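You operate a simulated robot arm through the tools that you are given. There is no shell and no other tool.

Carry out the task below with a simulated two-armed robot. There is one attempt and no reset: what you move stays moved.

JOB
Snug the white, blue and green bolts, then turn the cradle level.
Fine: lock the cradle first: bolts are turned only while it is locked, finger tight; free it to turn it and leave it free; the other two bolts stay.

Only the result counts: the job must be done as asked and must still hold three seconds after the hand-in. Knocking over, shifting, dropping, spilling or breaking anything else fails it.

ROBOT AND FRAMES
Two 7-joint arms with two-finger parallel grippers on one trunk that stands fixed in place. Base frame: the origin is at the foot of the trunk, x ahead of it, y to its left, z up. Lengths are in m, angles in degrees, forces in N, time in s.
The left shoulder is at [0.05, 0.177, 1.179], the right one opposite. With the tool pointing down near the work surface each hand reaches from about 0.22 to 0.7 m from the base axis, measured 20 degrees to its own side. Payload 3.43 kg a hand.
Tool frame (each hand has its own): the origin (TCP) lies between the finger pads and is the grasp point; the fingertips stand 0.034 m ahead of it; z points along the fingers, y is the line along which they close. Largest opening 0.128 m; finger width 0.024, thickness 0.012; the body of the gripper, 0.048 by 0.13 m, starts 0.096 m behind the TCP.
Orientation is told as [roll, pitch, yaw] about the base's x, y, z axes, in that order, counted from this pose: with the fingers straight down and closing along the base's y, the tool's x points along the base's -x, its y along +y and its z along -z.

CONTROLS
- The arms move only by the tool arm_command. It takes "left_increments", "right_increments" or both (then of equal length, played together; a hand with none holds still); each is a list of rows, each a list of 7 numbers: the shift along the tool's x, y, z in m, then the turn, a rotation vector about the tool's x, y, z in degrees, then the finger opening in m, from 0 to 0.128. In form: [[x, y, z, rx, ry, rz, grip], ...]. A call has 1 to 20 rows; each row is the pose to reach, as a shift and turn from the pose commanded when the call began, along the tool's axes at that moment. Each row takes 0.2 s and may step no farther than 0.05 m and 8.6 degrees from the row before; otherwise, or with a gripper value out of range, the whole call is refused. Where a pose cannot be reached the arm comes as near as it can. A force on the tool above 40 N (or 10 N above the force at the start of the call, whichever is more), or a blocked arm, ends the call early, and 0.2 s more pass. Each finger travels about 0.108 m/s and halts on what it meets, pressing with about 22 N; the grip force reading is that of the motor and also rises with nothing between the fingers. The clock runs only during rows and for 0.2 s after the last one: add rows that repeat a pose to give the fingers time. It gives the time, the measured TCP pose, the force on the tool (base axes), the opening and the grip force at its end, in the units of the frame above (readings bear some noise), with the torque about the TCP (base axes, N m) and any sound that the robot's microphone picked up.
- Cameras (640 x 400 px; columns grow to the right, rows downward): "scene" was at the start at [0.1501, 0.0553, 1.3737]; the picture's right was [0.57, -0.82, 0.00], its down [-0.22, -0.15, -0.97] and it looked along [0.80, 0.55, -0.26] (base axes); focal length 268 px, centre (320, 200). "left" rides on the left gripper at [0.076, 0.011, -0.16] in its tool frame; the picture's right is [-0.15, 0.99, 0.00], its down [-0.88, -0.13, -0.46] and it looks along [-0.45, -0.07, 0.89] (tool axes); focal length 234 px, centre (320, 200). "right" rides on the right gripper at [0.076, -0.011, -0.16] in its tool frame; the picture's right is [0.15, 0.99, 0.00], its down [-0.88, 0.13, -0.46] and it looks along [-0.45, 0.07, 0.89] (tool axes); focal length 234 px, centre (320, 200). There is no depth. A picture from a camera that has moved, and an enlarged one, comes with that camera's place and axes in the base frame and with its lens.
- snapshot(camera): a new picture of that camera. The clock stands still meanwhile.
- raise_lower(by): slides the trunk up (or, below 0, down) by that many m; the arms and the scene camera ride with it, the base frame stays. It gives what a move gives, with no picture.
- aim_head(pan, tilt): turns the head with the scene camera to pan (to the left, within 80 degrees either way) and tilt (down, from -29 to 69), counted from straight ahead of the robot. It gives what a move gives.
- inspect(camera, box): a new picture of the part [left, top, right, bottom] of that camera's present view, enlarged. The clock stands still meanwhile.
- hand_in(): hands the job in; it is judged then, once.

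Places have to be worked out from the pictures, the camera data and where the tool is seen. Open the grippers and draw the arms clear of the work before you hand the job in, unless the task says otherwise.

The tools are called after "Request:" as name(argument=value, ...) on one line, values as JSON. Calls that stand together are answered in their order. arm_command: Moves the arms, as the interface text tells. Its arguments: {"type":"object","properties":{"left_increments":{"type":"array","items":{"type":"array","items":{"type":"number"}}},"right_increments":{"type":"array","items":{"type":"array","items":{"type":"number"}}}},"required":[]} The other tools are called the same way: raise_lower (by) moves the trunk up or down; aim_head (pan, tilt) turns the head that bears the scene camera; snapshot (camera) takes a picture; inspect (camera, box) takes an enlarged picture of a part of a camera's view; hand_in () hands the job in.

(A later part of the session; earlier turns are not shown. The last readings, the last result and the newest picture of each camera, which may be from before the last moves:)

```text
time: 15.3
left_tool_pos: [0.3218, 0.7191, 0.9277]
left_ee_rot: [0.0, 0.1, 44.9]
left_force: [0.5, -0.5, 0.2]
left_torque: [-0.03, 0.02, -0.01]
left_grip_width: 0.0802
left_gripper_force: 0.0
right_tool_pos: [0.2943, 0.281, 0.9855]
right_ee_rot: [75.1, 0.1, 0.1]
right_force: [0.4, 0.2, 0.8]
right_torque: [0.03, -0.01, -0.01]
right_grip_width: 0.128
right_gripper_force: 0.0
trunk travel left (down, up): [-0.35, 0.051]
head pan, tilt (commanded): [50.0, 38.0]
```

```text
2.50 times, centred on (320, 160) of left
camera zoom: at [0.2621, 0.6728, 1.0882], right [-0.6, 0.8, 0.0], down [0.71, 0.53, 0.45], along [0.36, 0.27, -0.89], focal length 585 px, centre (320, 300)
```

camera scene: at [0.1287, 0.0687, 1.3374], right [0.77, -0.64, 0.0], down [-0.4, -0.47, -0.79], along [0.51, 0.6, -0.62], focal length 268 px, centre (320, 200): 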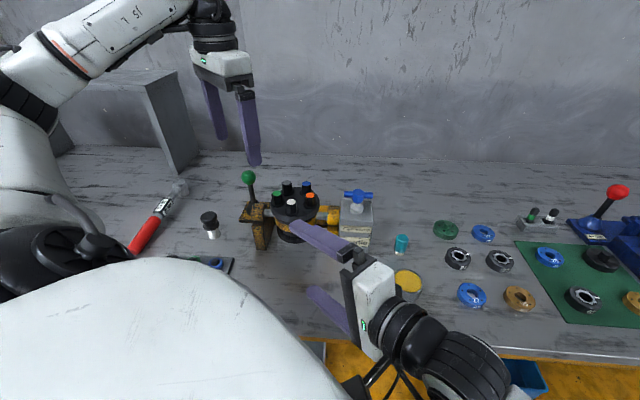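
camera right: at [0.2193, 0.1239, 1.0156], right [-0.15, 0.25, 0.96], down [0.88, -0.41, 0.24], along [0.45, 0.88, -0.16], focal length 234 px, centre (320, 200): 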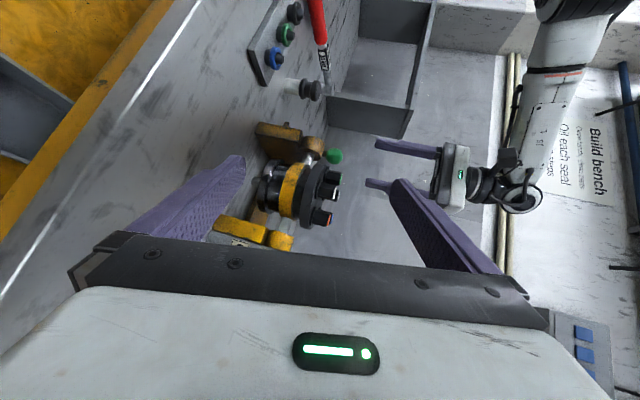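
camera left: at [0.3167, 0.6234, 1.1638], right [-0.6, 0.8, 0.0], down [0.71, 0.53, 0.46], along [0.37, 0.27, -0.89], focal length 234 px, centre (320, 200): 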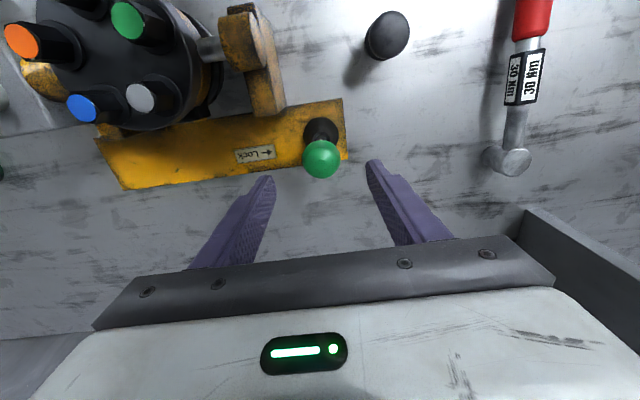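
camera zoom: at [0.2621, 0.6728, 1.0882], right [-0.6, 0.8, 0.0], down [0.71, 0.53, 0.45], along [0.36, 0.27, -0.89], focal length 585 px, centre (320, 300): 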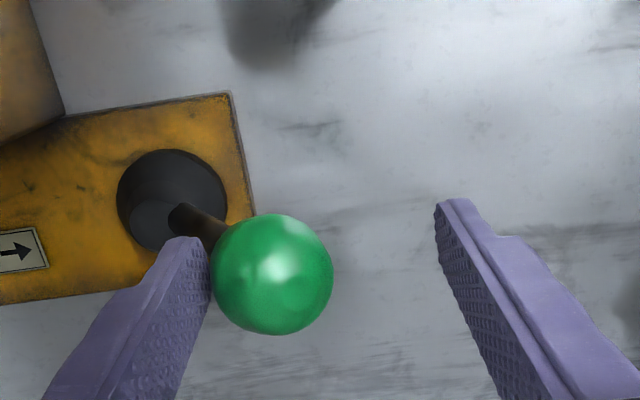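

Force has fallen to zero, so the lever seems to have passed over centre. I push a little further to find its end stop.

Request:
arm_command(left_increments=[[0, 0.006, 0.002, 0, 0, 0, 0.08], [0, 0.012, 0.004, 0, 0, 0, 0.08], [0, 0.018, 0.006, 0, 0, 0, 0.08], [0, 0.024, 0.008, 0, 0, 0, 0.08]])

Request:
inspect(camera="left", box=[200, 80, 440, 240])

```text
time: 16.3
left_tool_pos: [0.3148, 0.7292, 0.927]
left_ee_rot: [-1.2, -0.5, 45.0]
left_force: [19.3, -24.9, 21.3]
left_torque: [-1.85, -1.17, -0.43]
left_grip_width: 0.0986
left_gripper_force: 15.9
right_tool_pos: [0.2954, 0.2782, 0.9859]
right_ee_rot: [75.3, 0.0, 0.0]
right_force: [-0.2, 0.3, 0.0]
right_torque: [-0.04, -0.01, 0.0]
right_grip_width: 0.1279
right_gripper_force: 0.0
trunk travel left (down, up): [-0.35, 0.051]
head pan, tilt (commanded): [50.0, 38.0]
```

```text
2.50 times, centred on (320, 160) of left
camera zoom: at [0.249, 0.6836, 1.0852], right [-0.59, 0.8, -0.02], down [0.71, 0.53, 0.47], along [0.38, 0.26, -0.88], focal length 585 px, centre (320, 300)
```

zoom: 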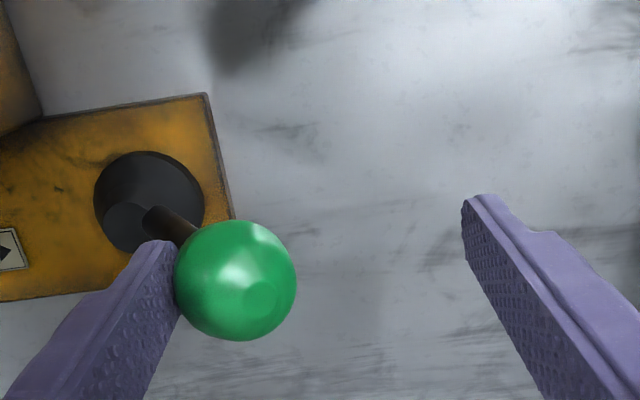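

A firm end stop at about 38 N: the lever is over in Lock. I back off and check that it stays.

Request:
arm_command(left_increments=[[0, -0.012, -0.002, 0, 0, 0, 0.08], [0, -0.022, -0.004, 0, 0, 0, 0.08], [0, -0.018, -0.03, 0, 0, 0, 0.08], [0, -0.018, -0.07, 0, 0, 0, 0.08]])

Request:
inspect(camera="left", box=[200, 80, 440, 240])

Request:
inspect(camera="scene", box=[200, 150, 340, 260])

```text
time: 17.3
left_tool_pos: [0.3194, 0.7212, 0.9892]
left_ee_rot: [0.2, 0.1, 45.2]
left_force: [0.6, 0.1, -0.5]
left_torque: [0.03, -0.04, -0.02]
left_grip_width: 0.0801
left_gripper_force: 0.1
right_tool_pos: [0.2942, 0.2806, 0.9852]
right_ee_rot: [75.0, 0.0, 0.0]
right_force: [-0.5, -0.2, 0.3]
right_torque: [0.03, -0.04, 0.0]
right_grip_width: 0.1279
right_gripper_force: 0.1
trunk travel left (down, up): [-0.35, 0.051]
head pan, tilt (commanded): [50.0, 38.0]
```

```text
2.50 times, centred on (320, 160) of left
camera zoom: at [0.2593, 0.6756, 1.1495], right [-0.6, 0.8, 0.0], down [0.72, 0.53, 0.45], along [0.36, 0.27, -0.89], focal length 585 px, centre (320, 300)
```

zoom: 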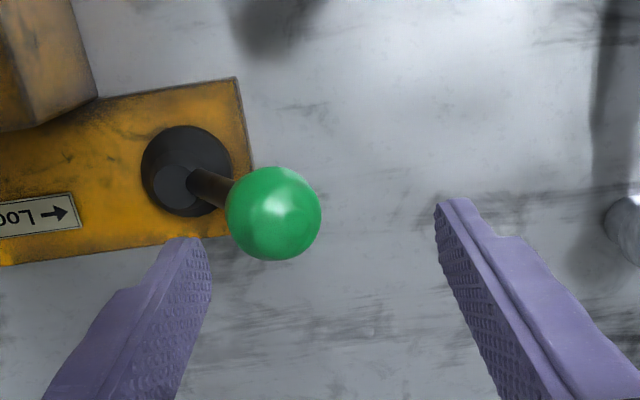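

```text
3.64 times, centred on (270, 205) of scene
camera zoom: at [0.1287, 0.0683, 1.3373], right [0.77, -0.64, 0.0], down [-0.4, -0.47, -0.79], along [0.51, 0.6, -0.62], focal length 975 px, centre (502, 182)
```

zoom: 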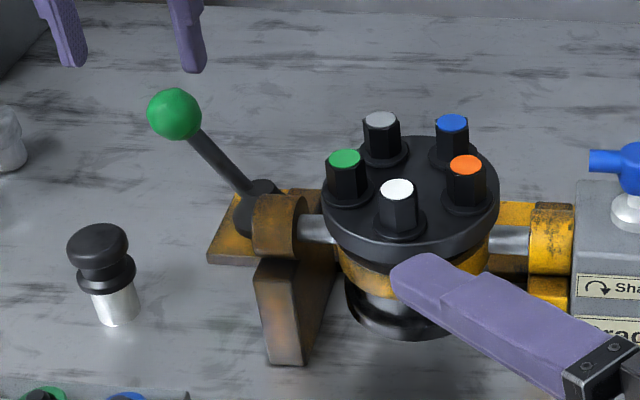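

The lever now leans to the Lock side and stays. Next I raise the left hand and carry it over the white bolt (est. [0.370, 0.455], top ≈0.979), while the right hand backs off a little but keeps its side view.

Request:
arm_command(left_increments=[[0, 0, -0.036, 0, 0, 0, 0.08], [0, 0, -0.071, 0, 0, 0, 0.08], [0.025, -0.037, -0.071, 0, 0, 0, 0.07], [0.051, -0.075, -0.071, 0, 0, 0, 0.06], [0.076, -0.112, -0.071, 0, 0, 0, 0.05], [0.101, -0.149, -0.071, 0, 0, 0, 0.05], [0.127, -0.187, -0.071, 0, 0, 0, 0.05], [0.152, -0.224, -0.071, 0, 0, 0, 0.05]], right_increments=[[0, -0.002, -0.007, 0, 0, 0, 0.128], [0, -0.004, -0.014, 0, 0, 0, 0.128], [0, -0.006, -0.022, 0, 0, 0, 0.128], [0, -0.008, -0.029, 0, 0, 0, 0.128], [0, -0.01, -0.036, 0, 0, 0, 0.128], [0, -0.012, -0.044, 0, 0, 0, 0.128], [0, -0.014, -0.051, 0, 0, 0, 0.128], [0, -0.0155, -0.058, 0, 0, 0, 0.128]])

Request:
snapshot(camera="left")

Request:
inspect(camera="left", box=[250, 110, 390, 220])

Request:
snapshot(camera="right")

```text
time: 19.1
left_tool_pos: [0.3683, 0.4549, 1.0601]
left_ee_rot: [0.0, 0.0, 44.9]
left_force: [-0.4, -0.9, -0.1]
left_torque: [-0.02, 0.02, -0.02]
left_grip_width: 0.0502
left_gripper_force: 0.1
right_tool_pos: [0.2951, 0.2217, 0.9851]
right_ee_rot: [75.1, 0.0, 0.0]
right_force: [-0.3, -0.7, -1.0]
right_torque: [0.03, 0.02, -0.01]
right_grip_width: 0.1281
right_gripper_force: 0.1
trunk travel left (down, up): [-0.35, 0.051]
head pan, tilt (commanded): [50.0, 38.0]
```

```text
taken
camera left: at [0.3072, 0.4079, 1.2193], right [-0.6, 0.8, 0.0], down [0.71, 0.53, 0.46], along [0.37, 0.27, -0.89], focal length 234 px, centre (320, 200)
```

left: 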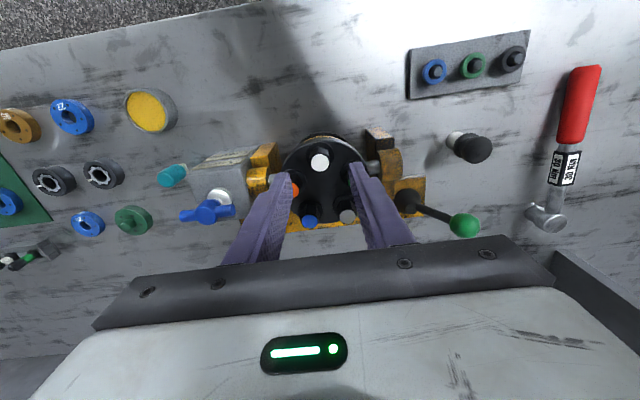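

```text
3.64 times, centred on (320, 165) of left
camera zoom: at [0.3072, 0.4079, 1.2193], right [-0.6, 0.8, 0.0], down [0.71, 0.53, 0.46], along [0.37, 0.27, -0.89], focal length 852 px, centre (320, 327)
```

zoom: 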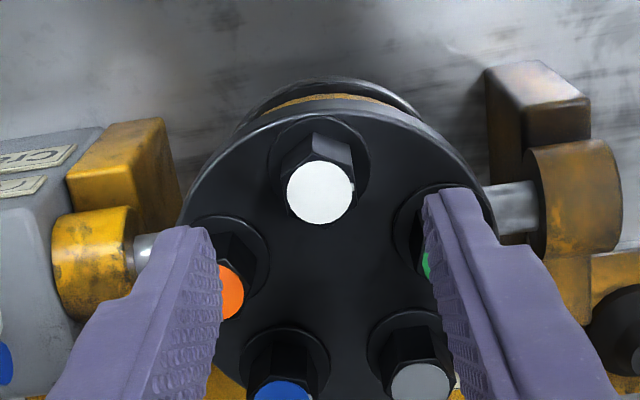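

```text
taken
camera right: at [0.2202, 0.0642, 1.0151], right [-0.15, 0.25, 0.96], down [0.88, -0.41, 0.24], along [0.45, 0.88, -0.16], focal length 234 px, centre (320, 200)
```

right: 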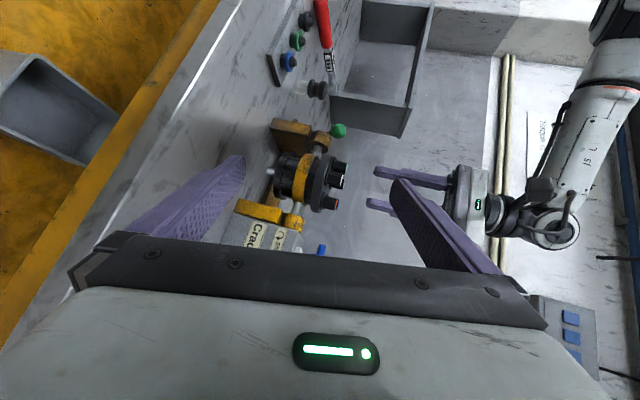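

White's bolt lies about 2 mm ahead of the TCP. I zoom on it to see how its hex flats are oriented.

Request:
inspect(camera="left", box=[300, 138, 340, 174])

Request:
inspect(camera="left", box=[285, 190, 365, 235])

Request:
inspect(camera="right", box=[265, 140, 355, 220])

```text
11.11 times, centred on (320, 156) of left
camera zoom: at [0.3072, 0.4079, 1.2193], right [-0.6, 0.8, 0.0], down [0.71, 0.53, 0.46], along [0.37, 0.27, -0.89], focal length 2602 px, centre (320, 689)
```

zoom: 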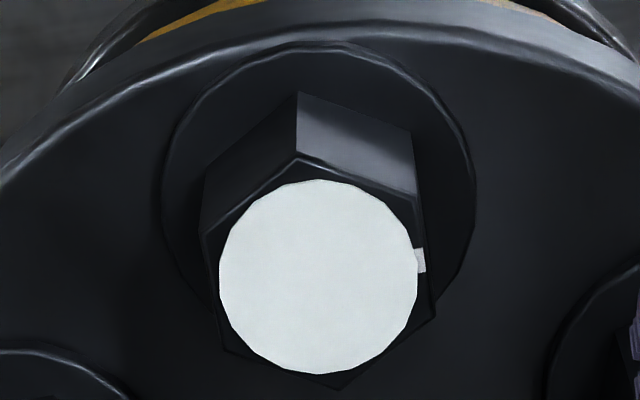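

```text
8.00 times, centred on (325, 212) of left
camera zoom: at [0.3072, 0.4079, 1.2193], right [-0.6, 0.8, 0.0], down [0.71, 0.53, 0.46], along [0.37, 0.27, -0.89], focal length 1873 px, centre (280, 100)
```

zoom: 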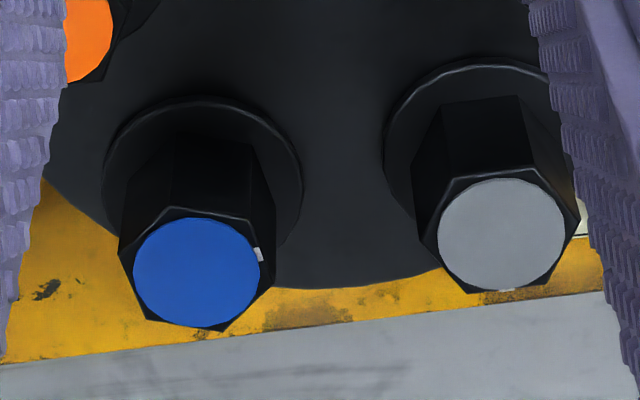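

```text
5.00 times, centred on (310, 180) of right
camera zoom: at [0.2202, 0.0642, 1.0151], right [-0.15, 0.25, 0.96], down [0.88, -0.41, 0.24], along [0.45, 0.88, -0.16], focal length 1171 px, centre (370, 300)
```

zoom: 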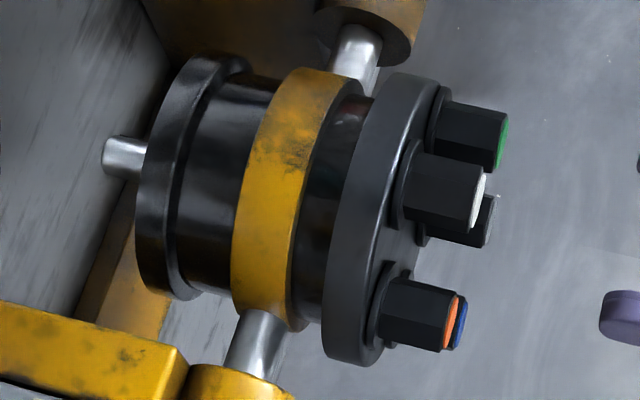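

Each bolt has a small white index tick, handy for tracking rotation. White's flats line up with the fingers at this yaw (within ~3°), size ≈20.7 mm. I centre on it, open to 34 mm and descend with fingertips stopping above its flange.

Request:
arm_command(left_increments=[[-0.0016, -0.0013, 0.0, 0, 0, 0, 0.034], [-0.0016, -0.0013, 0.02, 0, 0, 0, 0.034], [-0.0016, -0.0013, 0.045, 0, 0, 0, 0.034], [-0.0016, -0.0013, 0.068, 0, 0, 0, 0.034]])

Request:
inspect(camera="left", box=[260, 120, 380, 220])

Request:
inspect(camera="right", box=[265, 130, 395, 230])

```text
time: 20.1
left_tool_pos: [0.3712, 0.4562, 0.9908]
left_ee_rot: [0.0, 0.1, 45.0]
left_force: [-0.6, 0.2, 0.4]
left_torque: [-0.04, -0.01, 0.0]
left_grip_width: 0.0341
left_gripper_force: 0.1
right_tool_pos: [0.295, 0.222, 0.9852]
right_ee_rot: [75.0, 0.0, 0.0]
right_force: [0.4, -0.1, 0.1]
right_torque: [-0.02, -0.01, -0.04]
right_grip_width: 0.1279
right_gripper_force: 0.2
trunk travel left (down, up): [-0.35, 0.051]
head pan, tilt (commanded): [50.0, 38.0]
```

```text
4.00 times, centred on (320, 170) of left
camera zoom: at [0.3104, 0.4111, 1.1516], right [-0.6, 0.8, 0.0], down [0.71, 0.53, 0.46], along [0.37, 0.27, -0.89], focal length 937 px, centre (320, 320)
```

zoom: 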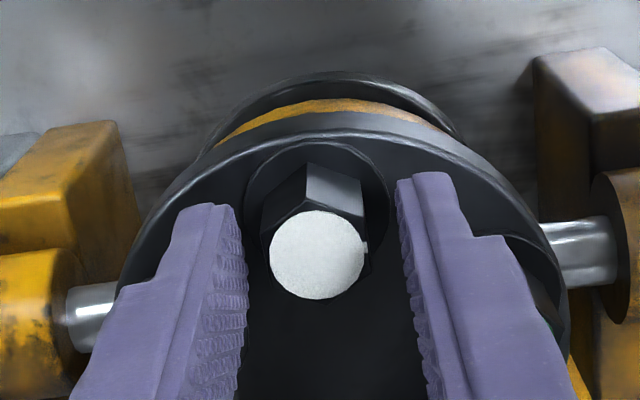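

```text
4.00 times, centred on (330, 180) of right
camera zoom: at [0.2202, 0.0648, 1.015], right [-0.15, 0.26, 0.96], down [0.88, -0.41, 0.24], along [0.45, 0.88, -0.17], focal length 937 px, centre (280, 280)
```

zoom: 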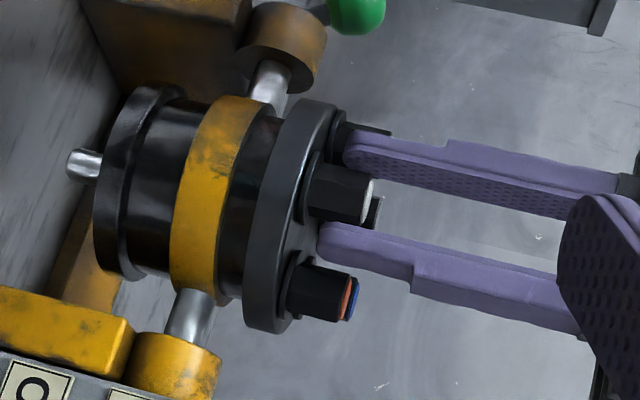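

Fingers straddle the white bolt cleanly; from the close view it sits ~3 mm toward the robot of the TCP, so I correct that, then close on the flats.

Request:
arm_command(left_increments=[[0.003, 0, 0, 0, 0, 0, 0.034], [0.003, 0, 0, 0, 0, 0, 0.016], [0.003, 0, 0, 0, 0, 0, 0.016], [0.003, 0, 0, 0, 0, 0, 0.016]])

Request:
inspect(camera="left", box=[280, 140, 360, 210])

```text
time: 21.1
left_tool_pos: [0.3694, 0.4548, 0.9919]
left_ee_rot: [0.1, 0.0, 45.0]
left_force: [1.3, -1.5, -3.8]
left_torque: [0.12, -0.24, 0.01]
left_grip_width: 0.0216
left_gripper_force: 45.0
right_tool_pos: [0.295, 0.2233, 0.9843]
right_ee_rot: [75.1, 0.0, -0.1]
right_force: [0.6, -0.2, -0.1]
right_torque: [0.0, 0.02, 0.01]
right_grip_width: 0.1279
right_gripper_force: 0.0
trunk travel left (down, up): [-0.35, 0.051]
head pan, tilt (commanded): [50.0, 38.0]
```

```text
5.71 times, centred on (320, 175) of left
camera zoom: at [0.3087, 0.4087, 1.152], right [-0.6, 0.8, 0.0], down [0.71, 0.53, 0.46], along [0.37, 0.27, -0.89], focal length 1338 px, centre (320, 343)
```

zoom: 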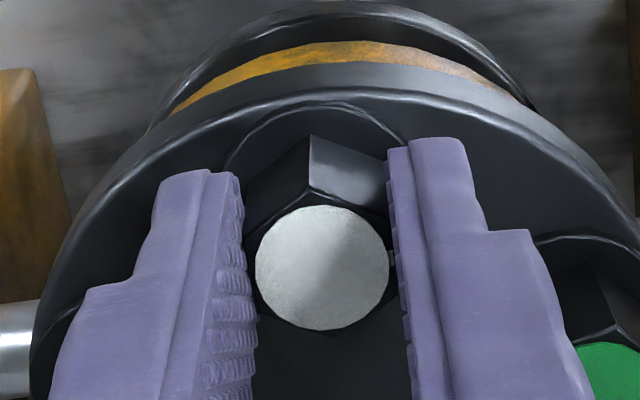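

Gripped at 21.6 mm. I turn clockwise (seen from above) by 30° in small rows and watch the torque.

Request:
arm_command(left_increments=[[0, 0, 0, 0, 0, 6, 0.016], [0, 0, 0, 0, 0, 12, 0.016], [0, 0, 0, 0, 0, 18, 0.016], [0, 0, 0, 0, 0, 24, 0.016], [0, 0, 0, 0, 0, 30, 0.016]])

Request:
inspect(camera="left", box=[280, 140, 360, 210])

```text
time: 22.3
left_tool_pos: [0.3691, 0.4558, 0.992]
left_ee_rot: [-0.1, 0.1, 14.9]
left_force: [-6.3, 1.0, -8.4]
left_torque: [0.02, -0.06, 0.02]
left_grip_width: 0.0215
left_gripper_force: 45.0
right_tool_pos: [0.2954, 0.223, 0.984]
right_ee_rot: [75.0, 0.1, 0.0]
right_force: [0.2, 0.3, -1.1]
right_torque: [0.02, 0.0, 0.04]
right_grip_width: 0.1278
right_gripper_force: 0.1
trunk travel left (down, up): [-0.35, 0.051]
head pan, tilt (commanded): [50.0, 38.0]
```

```text
5.71 times, centred on (320, 175) of left
camera zoom: at [0.2941, 0.4466, 1.1522], right [-0.11, 0.99, 0.0], down [0.89, 0.1, 0.45], along [0.45, 0.05, -0.89], focal length 1338 px, centre (320, 343)
```

zoom: 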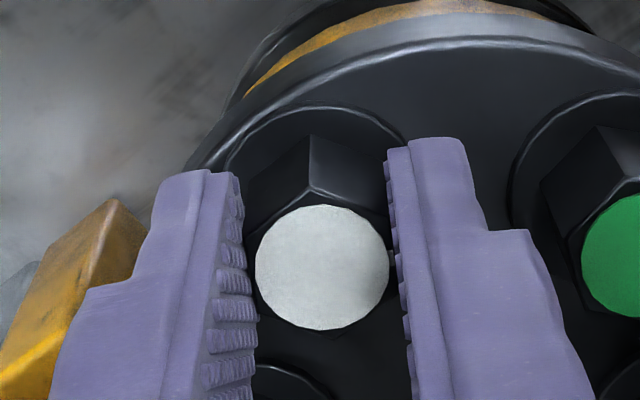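

The bolt follows the hand with little torque (it pulls down gently as it screws in). I continue another 48°, following down slightly.

Request:
arm_command(left_increments=[[0, 0, 0.0002, 0, 0, 8, 0.016], [0, 0, 0.0003, 0, 0, 16, 0.016], [0, 0, 0.0003, 0, 0, 24, 0.016], [0, 0, 0.0004, 0, 0, 32, 0.016], [0, 0, 0.0004, 0, 0, 40, 0.016], [0, 0, 0.0005, 0, 0, 48, 0.016]])

Request:
inspect(camera="left", box=[280, 140, 360, 210])

```text
time: 23.3
left_tool_pos: [0.3711, 0.4551, 0.9916]
left_ee_rot: [1.2, 1.1, -14.1]
left_force: [-5.8, 8.8, 1.1]
left_torque: [-0.14, 0.55, -0.02]
left_grip_width: 0.0217
left_gripper_force: 45.1
left hand out of reach, approached as far as the arm can: row 4
right_tool_pos: [0.2941, 0.2217, 0.9837]
right_ee_rot: [75.1, -0.1, 0.0]
right_force: [0.0, -0.4, -0.2]
right_torque: [0.0, 0.01, -0.02]
right_grip_width: 0.1279
right_gripper_force: 0.0
trunk travel left (down, up): [-0.35, 0.051]
head pan, tilt (commanded): [50.0, 38.0]
stopped in row 4 (left hand): the force on the tool passed its limit at 48 N (the readings are from after the stop); the commanded pose is now the measured one
```

```text
5.71 times, centred on (320, 175) of left
camera zoom: at [0.3039, 0.4803, 1.1531], right [0.38, 0.92, 0.02], down [0.83, -0.35, 0.44], along [0.41, -0.15, -0.9], focal length 1338 px, centre (320, 343)
```

zoom: 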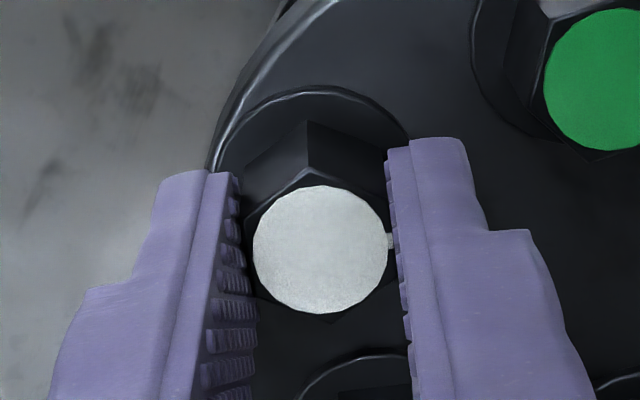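

The wrist's lower yaw limit is near −14° here; the bolt has turned 59° with almost no resistance so far. I open, straighten the slight tilt, and lift clear to rewind.

Request:
arm_command(left_increments=[[0, 0, 0, 0, 0, 0, 0.034], [0, 0, 0, 1.2, -1.1, 0, 0.034], [0, 0, -0.02, 1.2, -1.1, 0, 0.034], [0, 0, -0.045, 1.2, -1.1, 0, 0.034]])

Request:
inspect(camera="left", box=[270, 110, 390, 210])

```text
time: 24.3
left_tool_pos: [0.3743, 0.4523, 1.038]
left_ee_rot: [-0.2, -0.4, -14.3]
left_force: [0.7, -0.7, 0.9]
left_torque: [0.03, 0.02, -0.03]
left_grip_width: 0.0342
left_gripper_force: 0.0
right_tool_pos: [0.2953, 0.2221, 0.9848]
right_ee_rot: [75.1, -0.1, 0.0]
right_force: [-0.5, 0.0, 0.4]
right_torque: [0.01, 0.01, -0.03]
right_grip_width: 0.128
right_gripper_force: 0.0
trunk travel left (down, up): [-0.35, 0.051]
head pan, tilt (commanded): [50.0, 38.0]
```

```text
4.00 times, centred on (330, 160) of left
camera zoom: at [0.3031, 0.4834, 1.1968], right [0.39, 0.92, 0.0], down [0.82, -0.34, 0.46], along [0.43, -0.18, -0.89], focal length 937 px, centre (280, 360)
```

zoom: 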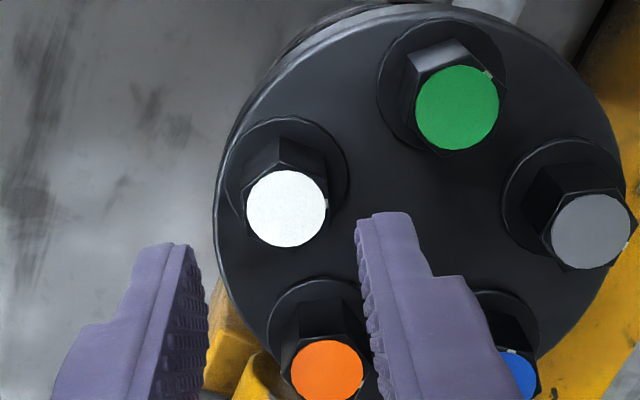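

White's index tick moved as expected. I now rewind the wrist up to find the upper yaw limit, re-centring over white.

Request:
arm_command(left_increments=[[0.005, 0.001, 0, 0, 0, -8.5, 0.034], [0.005, 0.001, 0, 0, 0, -17, 0.034], [0.005, 0.001, 0, 0, 0, -25.5, 0.034], [0.005, 0.001, 0, 0, 0, -34, 0.034], [0.005, 0.001, 0, 0, 0, -42.5, 0.034], [0.005, 0.001, 0, 0, 0, -51, 0.034], [0.005, 0.001, 0, 0, 0, -59.5, 0.034], [0.005, 0.001, 0, 0, 0, -68, 0.034], [0.005, 0.001, 0, 0, 0, -76.5, 0.034], [0.005, 0.001, 0, 0, 0, -85, 0.034], [0.005, 0.001, 0, 0, 0, -93.5, 0.034], [0.005, 0.001, 0, 0, 0, -102, 0.034], [0.005, 0.001, 0, 0, 0, -110.5, 0.034], [0.005, 0.001, 0, 0, 0, -119, 0.034]])

Request:
snapshot(camera="left")

Request:
inspect(camera="left", box=[260, 120, 380, 220])

```text
time: 27.3
left_tool_pos: [0.369, 0.454, 1.0377]
left_ee_rot: [-0.2, 0.3, 104.8]
left_force: [-0.3, 0.2, 0.0]
left_torque: [0.0, -0.05, 0.0]
left_grip_width: 0.034
left_gripper_force: 0.0
right_tool_pos: [0.2947, 0.221, 0.9838]
right_ee_rot: [75.2, 0.0, 0.0]
right_force: [-0.3, -0.2, 0.2]
right_torque: [0.02, 0.01, -0.05]
right_grip_width: 0.128
right_gripper_force: 0.0
trunk travel left (down, up): [-0.35, 0.051]
head pan, tilt (commanded): [50.0, 38.0]
```

```text
taken
camera left: at [0.3774, 0.3794, 1.1972], right [-0.99, -0.11, -0.01], down [-0.1, 0.89, 0.45], along [-0.05, 0.45, -0.89], focal length 234 px, centre (320, 200)
```

left: 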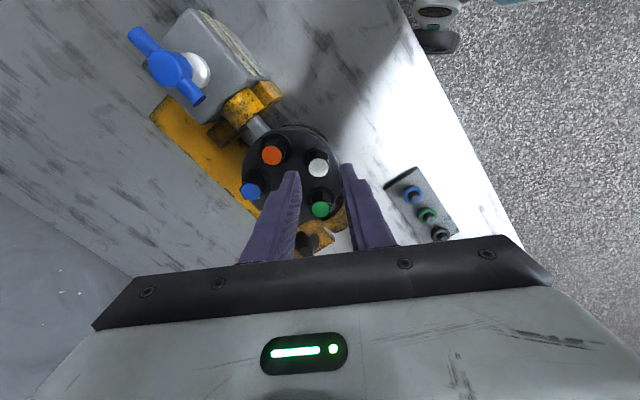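

```text
4.00 times, centred on (320, 170) of left
camera zoom: at [0.3774, 0.3794, 1.1972], right [-0.99, -0.11, -0.01], down [-0.1, 0.89, 0.45], along [-0.05, 0.45, -0.89], focal length 937 px, centre (320, 320)
```

zoom: 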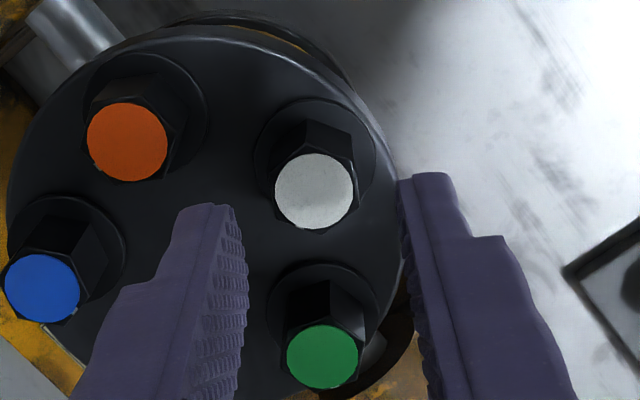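

Yaw 105° is reachable and matches white's flats (60° steps from −14°). I shift 2 mm, descend and grip again.

Request:
arm_command(left_increments=[[0.0005, -0.002, 0.02, 0, 0, -0.8, 0.034], [0.0005, -0.002, 0.04, 0, 0, -0.8, 0.034], [0.0005, -0.002, 0.047, 0, 0, -0.8, 0.034], [0.0005, -0.002, 0.047, 0, 0, -0.8, 0.016], [0.0005, -0.002, 0.047, 0, 0, -0.8, 0.016], [0.0005, -0.002, 0.047, 0, 0, -0.8, 0.016]])

Request:
inspect(camera="left", box=[280, 140, 360, 210])

```text
time: 28.7
left_tool_pos: [0.3717, 0.4551, 0.9901]
left_ee_rot: [-0.2, 0.4, 105.5]
left_force: [-2.6, -1.1, 0.9]
left_torque: [-0.07, 0.22, 0.01]
left_grip_width: 0.0214
left_gripper_force: 45.3
right_tool_pos: [0.2946, 0.2225, 0.9849]
right_ee_rot: [75.2, 0.0, 0.0]
right_force: [0.3, 0.3, 0.1]
right_torque: [-0.02, -0.01, -0.01]
right_grip_width: 0.1281
right_gripper_force: 0.1
trunk travel left (down, up): [-0.35, 0.051]
head pan, tilt (commanded): [50.0, 38.0]
```

```text
5.71 times, centred on (320, 175) of left
camera zoom: at [0.3806, 0.3787, 1.1511], right [-0.99, -0.12, 0.0], down [-0.11, 0.89, 0.45], along [-0.05, 0.45, -0.89], focal length 1338 px, centre (320, 343)
```

zoom: 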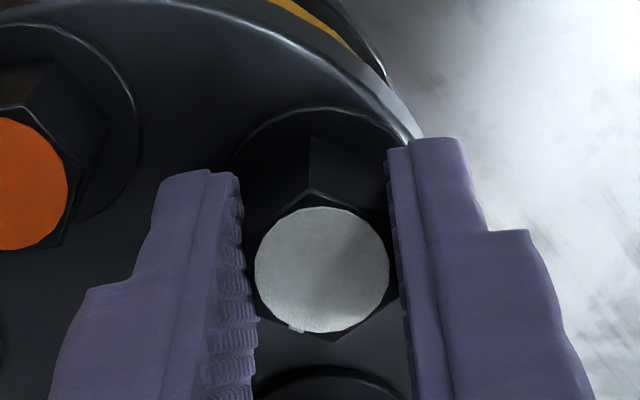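

Gripped squarely. I turn 40° clockwise and read the torque.

Request:
arm_command(left_increments=[[0, 0, 0.0001, 0, 0, 8, 0.016], [0, 0, 0.0001, 0, 0, 16, 0.016], [0, 0, 0.0002, 0, 0, 24, 0.016], [0, 0, 0.0002, 0, 0, 32, 0.016], [0, 0, 0.0003, 0, 0, 40, 0.016]])

Request:
inspect(camera="left", box=[280, 140, 360, 210])

```text
time: 29.9
left_tool_pos: [0.3705, 0.4532, 0.9904]
left_ee_rot: [-0.5, 0.0, 65.4]
left_force: [-11.4, 2.2, 7.7]
left_torque: [0.03, 0.63, 0.74]
left_grip_width: 0.0216
left_gripper_force: 44.6
right_tool_pos: [0.2938, 0.2213, 0.9848]
right_ee_rot: [75.1, -0.1, 0.1]
right_force: [-0.4, 0.5, 0.2]
right_torque: [0.0, 0.0, -0.02]
right_grip_width: 0.1277
right_gripper_force: 0.0
trunk travel left (down, up): [-0.35, 0.051]
head pan, tilt (commanded): [50.0, 38.0]
```

```text
5.71 times, centred on (320, 175) of left
camera zoom: at [0.328, 0.3902, 1.1505], right [-0.84, 0.54, -0.01], down [0.48, 0.75, 0.46], along [0.25, 0.38, -0.89], focal length 1338 px, centre (320, 343)
```

zoom: 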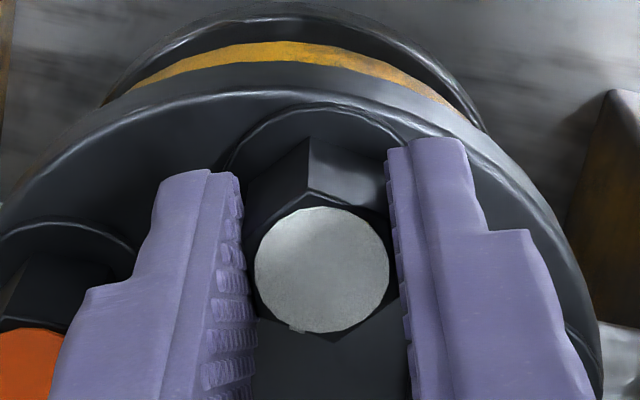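

Torque has risen to 0.74 N·m after 99° total: the bolt is seating. I add a few degrees to see whether it is truly snug.

Request:
arm_command(left_increments=[[0, 0, 0, 0, 0, 3, 0.016], [0, 0, 0, 0, 0, 6, 0.016]])

Request:
inspect(camera="left", box=[280, 140, 360, 210])

```text
time: 30.5
left_tool_pos: [0.3709, 0.4552, 0.9911]
left_ee_rot: [-0.2, 0.2, 59.4]
left_force: [-14.6, 1.8, 9.8]
left_torque: [0.15, 0.79, 0.77]
left_grip_width: 0.0222
left_gripper_force: 45.6
right_tool_pos: [0.2932, 0.2211, 0.9856]
right_ee_rot: [75.1, 0.0, 0.0]
right_force: [0.8, 0.0, 0.4]
right_torque: [-0.01, -0.05, 0.0]
right_grip_width: 0.1282
right_gripper_force: 0.3
trunk travel left (down, up): [-0.35, 0.051]
head pan, tilt (commanded): [50.0, 38.0]
```

```text
5.71 times, centred on (320, 175) of left
camera zoom: at [0.3213, 0.3947, 1.1502], right [-0.78, 0.63, -0.01], down [0.56, 0.69, 0.46], along [0.29, 0.35, -0.89], focal length 1338 px, centre (320, 343)
```

zoom: 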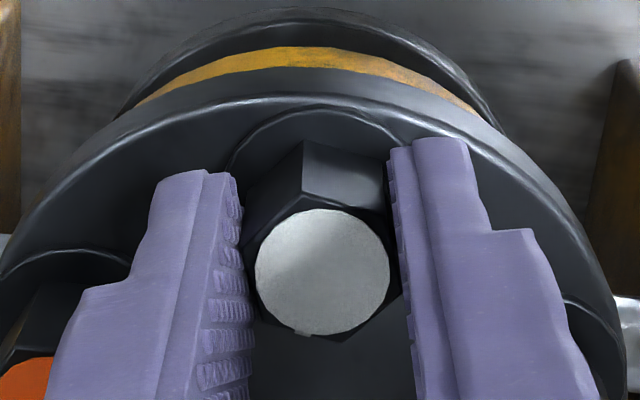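

The bolt now barely follows (hex twisting in the fingers) at 0.77 N·m. I press just 3° more to confirm it has stopped, then release.

Request:
arm_command(left_increments=[[0, 0, 0, 0, 0, 3, 0.016], [0, 0, 0, 0, 0, 3, 0.016]])

Request:
inspect(camera="left", box=[280, 140, 360, 210])

Request:
inspect(camera="right", box=[265, 130, 395, 230])

```text
time: 31.1
left_tool_pos: [0.3699, 0.4552, 0.9903]
left_ee_rot: [-0.3, -0.1, 56.4]
left_force: [-13.6, 2.7, 10.0]
left_torque: [0.31, 0.82, 0.52]
left_grip_width: 0.0228
left_gripper_force: 45.1
right_tool_pos: [0.2938, 0.2214, 0.9847]
right_ee_rot: [75.1, -0.2, 0.0]
right_force: [-0.5, 0.3, 0.7]
right_torque: [0.02, -0.02, 0.03]
right_grip_width: 0.1278
right_gripper_force: 0.1
trunk travel left (down, up): [-0.35, 0.051]
head pan, tilt (commanded): [50.0, 38.0]
```

```text
5.71 times, centred on (320, 175) of left
camera zoom: at [0.3183, 0.3974, 1.15], right [-0.74, 0.67, -0.01], down [0.59, 0.66, 0.46], along [0.31, 0.34, -0.89], focal length 1338 px, centre (320, 343)
```

zoom: 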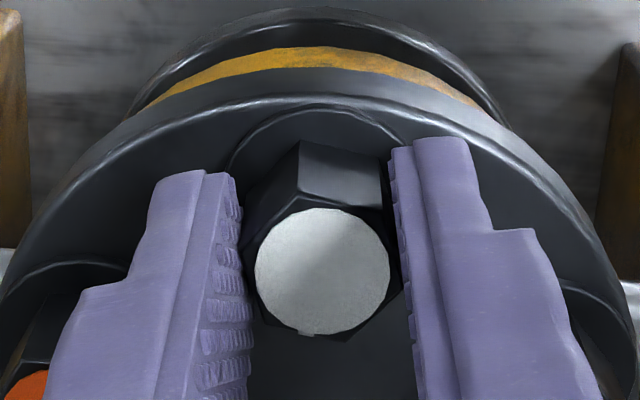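

```text
4.00 times, centred on (330, 180) of right
camera zoom: at [0.2187, 0.0643, 1.0155], right [-0.15, 0.25, 0.96], down [0.88, -0.41, 0.25], along [0.45, 0.88, -0.16], focal length 937 px, centre (280, 280)
```

zoom: 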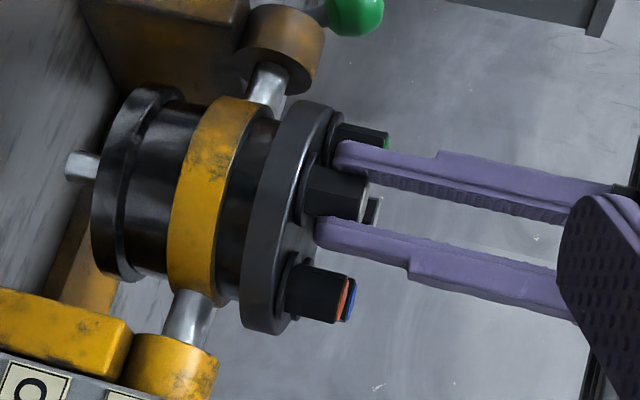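

The bolt has stopped turning and the fingers slip around it, so white is finger-tight. I release, lift and move above the green bolt (est. [0.364, 0.5015]).

Request:
arm_command(left_increments=[[0, 0, 0, 0, 0, 0, 0.034], [0, 0, 0, 0, 0, 0, 0.034], [0, 0, -0.025, 0, 0, 0, 0.034], [0, 0, -0.05, 0, 0, 0, 0.034], [-0.018, 0.016, -0.05, 0, 0, 0, 0.034], [-0.0354, 0.0307, -0.05, 0, 0, 0, 0.034]])

Request:
inspect(camera="left", box=[260, 100, 400, 210])

Request:
inspect(camera="right", box=[285, 140, 355, 220])

```text
time: 32.5
left_tool_pos: [0.3652, 0.5015, 1.0401]
left_ee_rot: [-0.4, 0.1, 56.5]
left_force: [-0.3, -0.8, -0.9]
left_torque: [0.0, 0.04, -0.01]
left_grip_width: 0.034
left_gripper_force: 0.1
right_tool_pos: [0.2957, 0.2218, 0.9854]
right_ee_rot: [75.0, 0.1, 0.1]
right_force: [-0.4, -0.7, -0.4]
right_torque: [-0.03, 0.03, -0.02]
right_grip_width: 0.128
right_gripper_force: 0.1
trunk travel left (down, up): [-0.35, 0.051]
head pan, tilt (commanded): [50.0, 38.0]
```

```text
3.64 times, centred on (330, 155) of left
camera zoom: at [0.3144, 0.4443, 1.2003], right [-0.74, 0.67, -0.01], down [0.59, 0.66, 0.46], along [0.31, 0.33, -0.89], focal length 852 px, centre (284, 364)
```

zoom: 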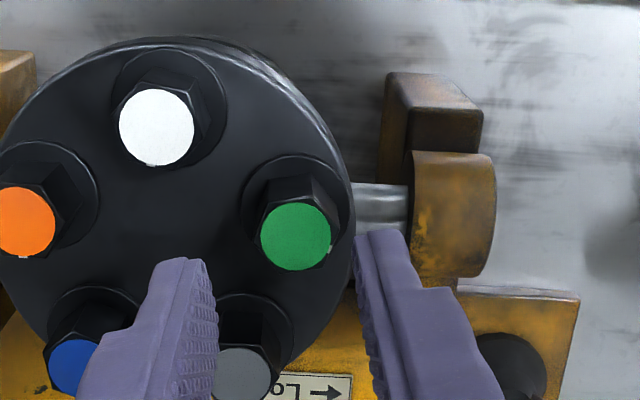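

```text
5.00 times, centred on (320, 180) of right
camera zoom: at [0.2201, 0.0648, 1.015], right [-0.15, 0.26, 0.96], down [0.88, -0.41, 0.24], along [0.45, 0.88, -0.17], focal length 1171 px, centre (320, 300)
```

zoom: 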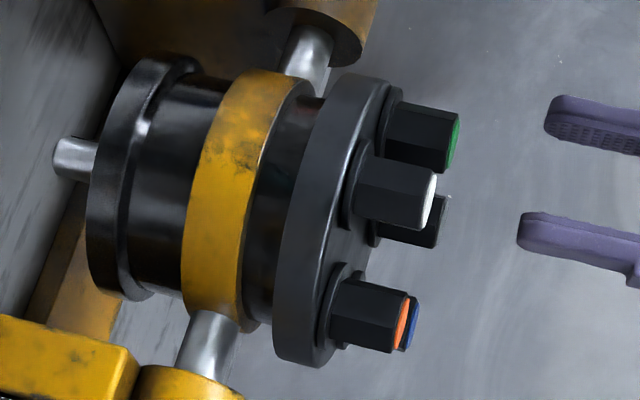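

White now stands at the same height as orange/grey, and its tick points the same way as orange's. I zoom to compare ticks of all bolts precisely.

Request:
inspect(camera="left", box=[255, 105, 350, 210])

Request:
inspect(camera="left", box=[315, 135, 355, 180])

Request:
inspect(camera="left", box=[280, 110, 330, 150])

```text
3.81 times, centred on (302, 158) of left
camera zoom: at [0.3144, 0.4443, 1.2003], right [-0.74, 0.67, -0.01], down [0.59, 0.66, 0.46], along [0.31, 0.33, -0.89], focal length 892 px, centre (387, 362)
```

zoom: 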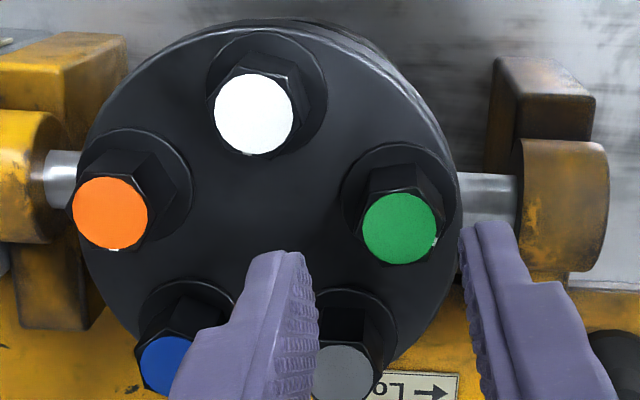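

```text
8.89 times, centred on (335, 158) of left
camera zoom: at [0.3144, 0.4443, 1.2003], right [-0.74, 0.67, -0.01], down [0.59, 0.66, 0.46], along [0.31, 0.33, -0.89], focal length 2082 px, centre (187, 578)
```

zoom: 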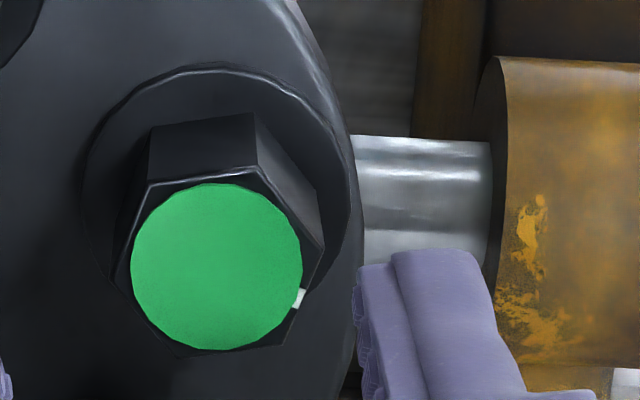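

```text
10.00 times, centred on (305, 130) of left
camera zoom: at [0.3144, 0.4443, 1.2003], right [-0.74, 0.67, -0.01], down [0.59, 0.66, 0.46], along [0.31, 0.33, -0.89], focal length 2342 px, centre (470, 900)
```

zoom: 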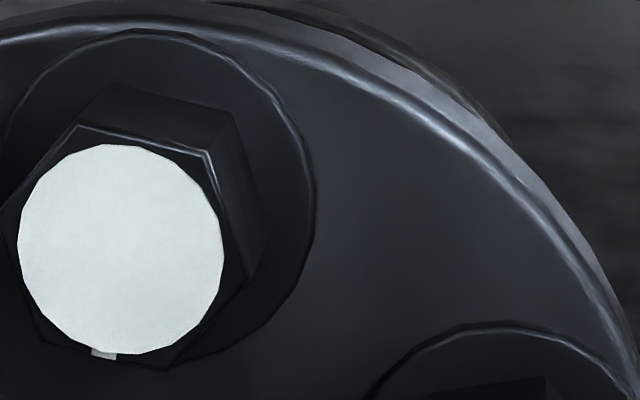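

White's tick now sits at azimuth ≈38°, near grey's (43°) and orange's (53°); green's is at 117° and blue's was ≈140°. Green is at ≈[0.362, 0.501] with flats wanting yaw ≈87°, so I rotate there and centre above it.

Request:
arm_command(left_increments=[[0.001, 0.001, 0, 0, 0, -7.7, 0.034], [0.002, 0.002, 0, 0, 0, -15.4, 0.034], [0.0022, 0.0026, 0, 0, 0, -23.1, 0.034], [0.0022, 0.0026, 0, 0, 0, -30.8, 0.034]])

Request:
inspect(camera="left", box=[280, 120, 360, 190])

```text
time: 33.5
left_tool_pos: [0.3614, 0.5006, 1.0394]
left_ee_rot: [-0.3, 0.3, 87.5]
left_force: [-0.1, 0.0, 0.3]
left_torque: [0.01, -0.01, 0.02]
left_grip_width: 0.0343
left_gripper_force: 0.1
right_tool_pos: [0.296, 0.2207, 0.9848]
right_ee_rot: [75.1, 0.0, 0.0]
right_force: [0.2, 0.3, 0.5]
right_torque: [0.0, 0.01, 0.01]
right_grip_width: 0.1277
right_gripper_force: 0.0
trunk travel left (down, up): [-0.35, 0.051]
head pan, tilt (commanded): [50.0, 38.0]
```

```text
5.71 times, centred on (320, 155) of left
camera zoom: at [0.3474, 0.4257, 1.1995], right [-0.98, 0.19, -0.01], down [0.17, 0.88, 0.45], along [0.09, 0.44, -0.89], focal length 1338 px, centre (320, 457)
```

zoom: 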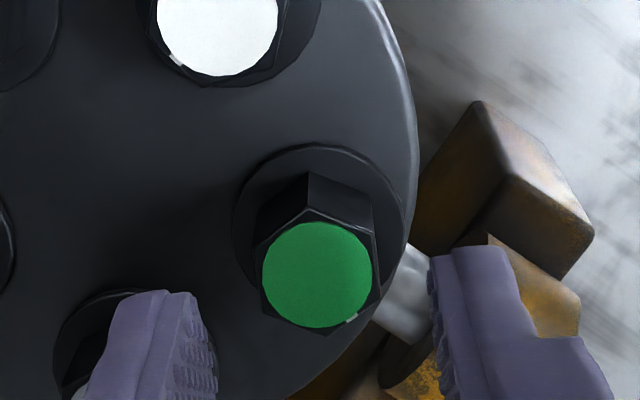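

Green's flats now match the fingers. I fine-tune by 2 mm, descend and grip.

Request:
arm_command(left_increments=[[-0.0005, -0.0019, 0.02, 0, 0, 0, 0.034], [-0.0005, -0.0019, 0.04, 0, 0, 0, 0.034], [-0.0005, -0.0019, 0.0485, 0, 0, 0, 0.034], [-0.0005, -0.0019, 0.0485, 0, 0, 0, 0.016], [-0.0005, -0.0019, 0.0485, 0, 0, 0, 0.016], [-0.0005, -0.0019, 0.0485, 0, 0, 0, 0.016]])

Request:
inspect(camera="left", box=[280, 140, 360, 210])

```text
time: 34.9
left_tool_pos: [0.3663, 0.5017, 0.9897]
left_ee_rot: [-0.2, 0.2, 87.3]
left_force: [-4.6, 0.0, 0.3]
left_torque: [0.09, 0.47, 0.03]
left_grip_width: 0.0212
left_gripper_force: 45.0
right_tool_pos: [0.2949, 0.2217, 0.9845]
right_ee_rot: [75.1, 0.1, 0.0]
right_force: [0.2, 0.3, 0.1]
right_torque: [0.01, 0.01, 0.02]
right_grip_width: 0.128
right_gripper_force: 0.1
trunk travel left (down, up): [-0.35, 0.051]
head pan, tilt (commanded): [50.0, 38.0]
```

```text
5.71 times, centred on (320, 175) of left
camera zoom: at [0.3486, 0.4261, 1.1509], right [-0.98, 0.19, -0.01], down [0.17, 0.88, 0.45], along [0.09, 0.44, -0.89], focal length 1338 px, centre (320, 343)
```

zoom: 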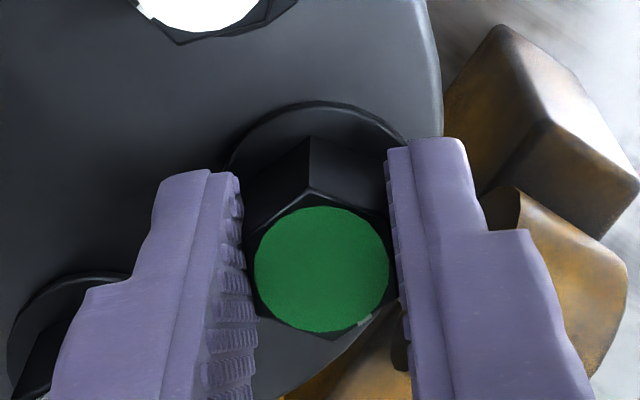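

Gripped at 21.2 mm. I turn green clockwise 40° and read the torque.

Request:
arm_command(left_increments=[[0, 0, 0.0001, 0, 0, 8, 0.016], [0, 0, 0.0001, 0, 0, 16, 0.016], [0, 0, 0.0002, 0, 0, 24, 0.016], [0, 0, 0.0002, 0, 0, 32, 0.016], [0, 0, 0.0003, 0, 0, 40, 0.016]])

Request:
inspect(camera="left", box=[280, 140, 360, 210])

```text
time: 36.1
left_tool_pos: [0.362, 0.5014, 0.9914]
left_ee_rot: [-0.2, 0.0, 47.2]
left_force: [-11.4, 1.7, 2.7]
left_torque: [0.07, 0.94, 0.04]
left_grip_width: 0.0215
left_gripper_force: 45.1
right_tool_pos: [0.2943, 0.2212, 0.9851]
right_ee_rot: [75.2, -0.1, 0.1]
right_force: [0.0, 0.7, 0.1]
right_torque: [-0.02, -0.02, 0.0]
right_grip_width: 0.1279
right_gripper_force: 0.1
trunk travel left (down, up): [-0.35, 0.051]
head pan, tilt (commanded): [50.0, 38.0]
```

```text
5.71 times, centred on (320, 175) of left
camera zoom: at [0.3024, 0.4535, 1.1505], right [-0.63, 0.78, -0.01], down [0.69, 0.56, 0.46], along [0.36, 0.28, -0.89], focal length 1338 px, centre (320, 343)
```

zoom: 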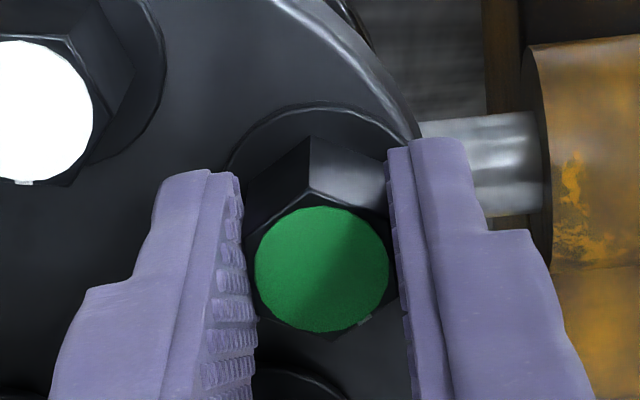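

Torque about the bolt is still nil, but a side force of −11 N in x shows the hand is ~2 mm off. I shift that way while turning 24° more.

Request:
arm_command(left_increments=[[0.0014, 0.0015, 0, 0, 0, 0, 0.016], [0.0014, 0.0015, 0.0001, 0, 0, 8, 0.016], [0.0014, 0.0015, 0.0001, 0, 0, 16, 0.016], [0.0014, 0.0015, 0.0002, 0, 0, 24, 0.016]])

Request:
inspect(camera="left", box=[280, 140, 360, 210])

```text
time: 37.1
left_tool_pos: [0.3623, 0.5021, 0.9908]
left_ee_rot: [-0.3, -0.3, 23.2]
left_force: [-5.5, 4.6, 6.6]
left_torque: [0.72, 0.95, 0.01]
left_grip_width: 0.0217
left_gripper_force: 45.1
right_tool_pos: [0.2947, 0.2223, 0.9854]
right_ee_rot: [75.0, -0.1, 0.0]
right_force: [-0.1, 0.3, 0.0]
right_torque: [0.01, 0.0, 0.0]
right_grip_width: 0.128
right_gripper_force: 0.1
trunk travel left (down, up): [-0.35, 0.051]
head pan, tilt (commanded): [50.0, 38.0]
```

```text
5.71 times, centred on (320, 175) of left
camera zoom: at [0.2867, 0.4819, 1.15], right [-0.25, 0.97, 0.0], down [0.86, 0.23, 0.46], along [0.45, 0.11, -0.89], focal length 1338 px, centre (320, 343)
```

zoom: 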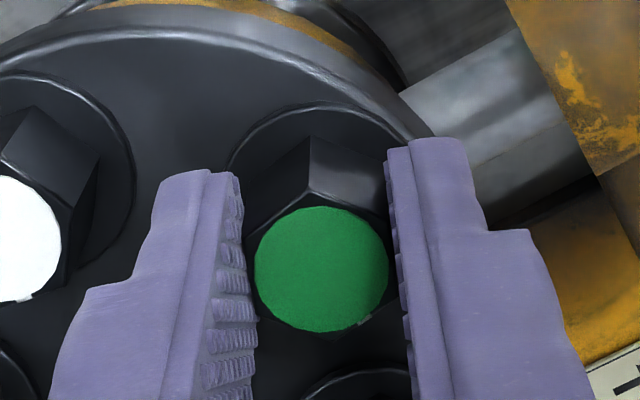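

Still no seating torque after 64°. I continue 20° more.

Request:
arm_command(left_increments=[[0, 0, 0.0001, 0, 0, 5, 0.016], [0, 0, 0.0001, 0, 0, 10, 0.016], [0, 0, 0.0002, 0, 0, 15, 0.016], [0, 0, 0.0002, 0, 0, 20, 0.016]])

Request:
inspect(camera="left", box=[280, 140, 360, 210])

```text
time: 38.1
left_tool_pos: [0.3619, 0.5021, 0.9894]
left_ee_rot: [-0.2, -0.3, 3.3]
left_force: [-8.0, 10.7, 7.9]
left_torque: [0.84, 0.48, 0.85]
left_grip_width: 0.0218
left_gripper_force: 45.2
right_tool_pos: [0.2939, 0.2226, 0.9845]
right_ee_rot: [74.9, -0.1, -0.1]
right_force: [-0.3, 0.3, 0.0]
right_torque: [-0.01, -0.01, 0.01]
right_grip_width: 0.1282
right_gripper_force: 0.0
trunk travel left (down, up): [-0.35, 0.051]
head pan, tilt (commanded): [50.0, 38.0]
```

```text
5.71 times, centred on (320, 175) of left
camera zoom: at [0.2847, 0.509, 1.1498], right [0.09, 1.0, 0.0], down [0.88, -0.08, 0.46], along [0.46, -0.04, -0.89], focal length 1338 px, centre (320, 343)
```

zoom: 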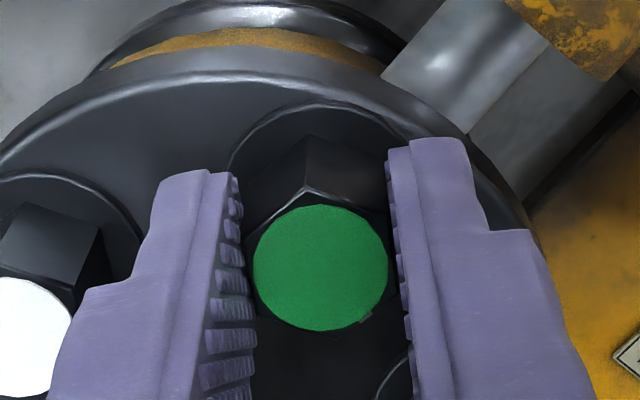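

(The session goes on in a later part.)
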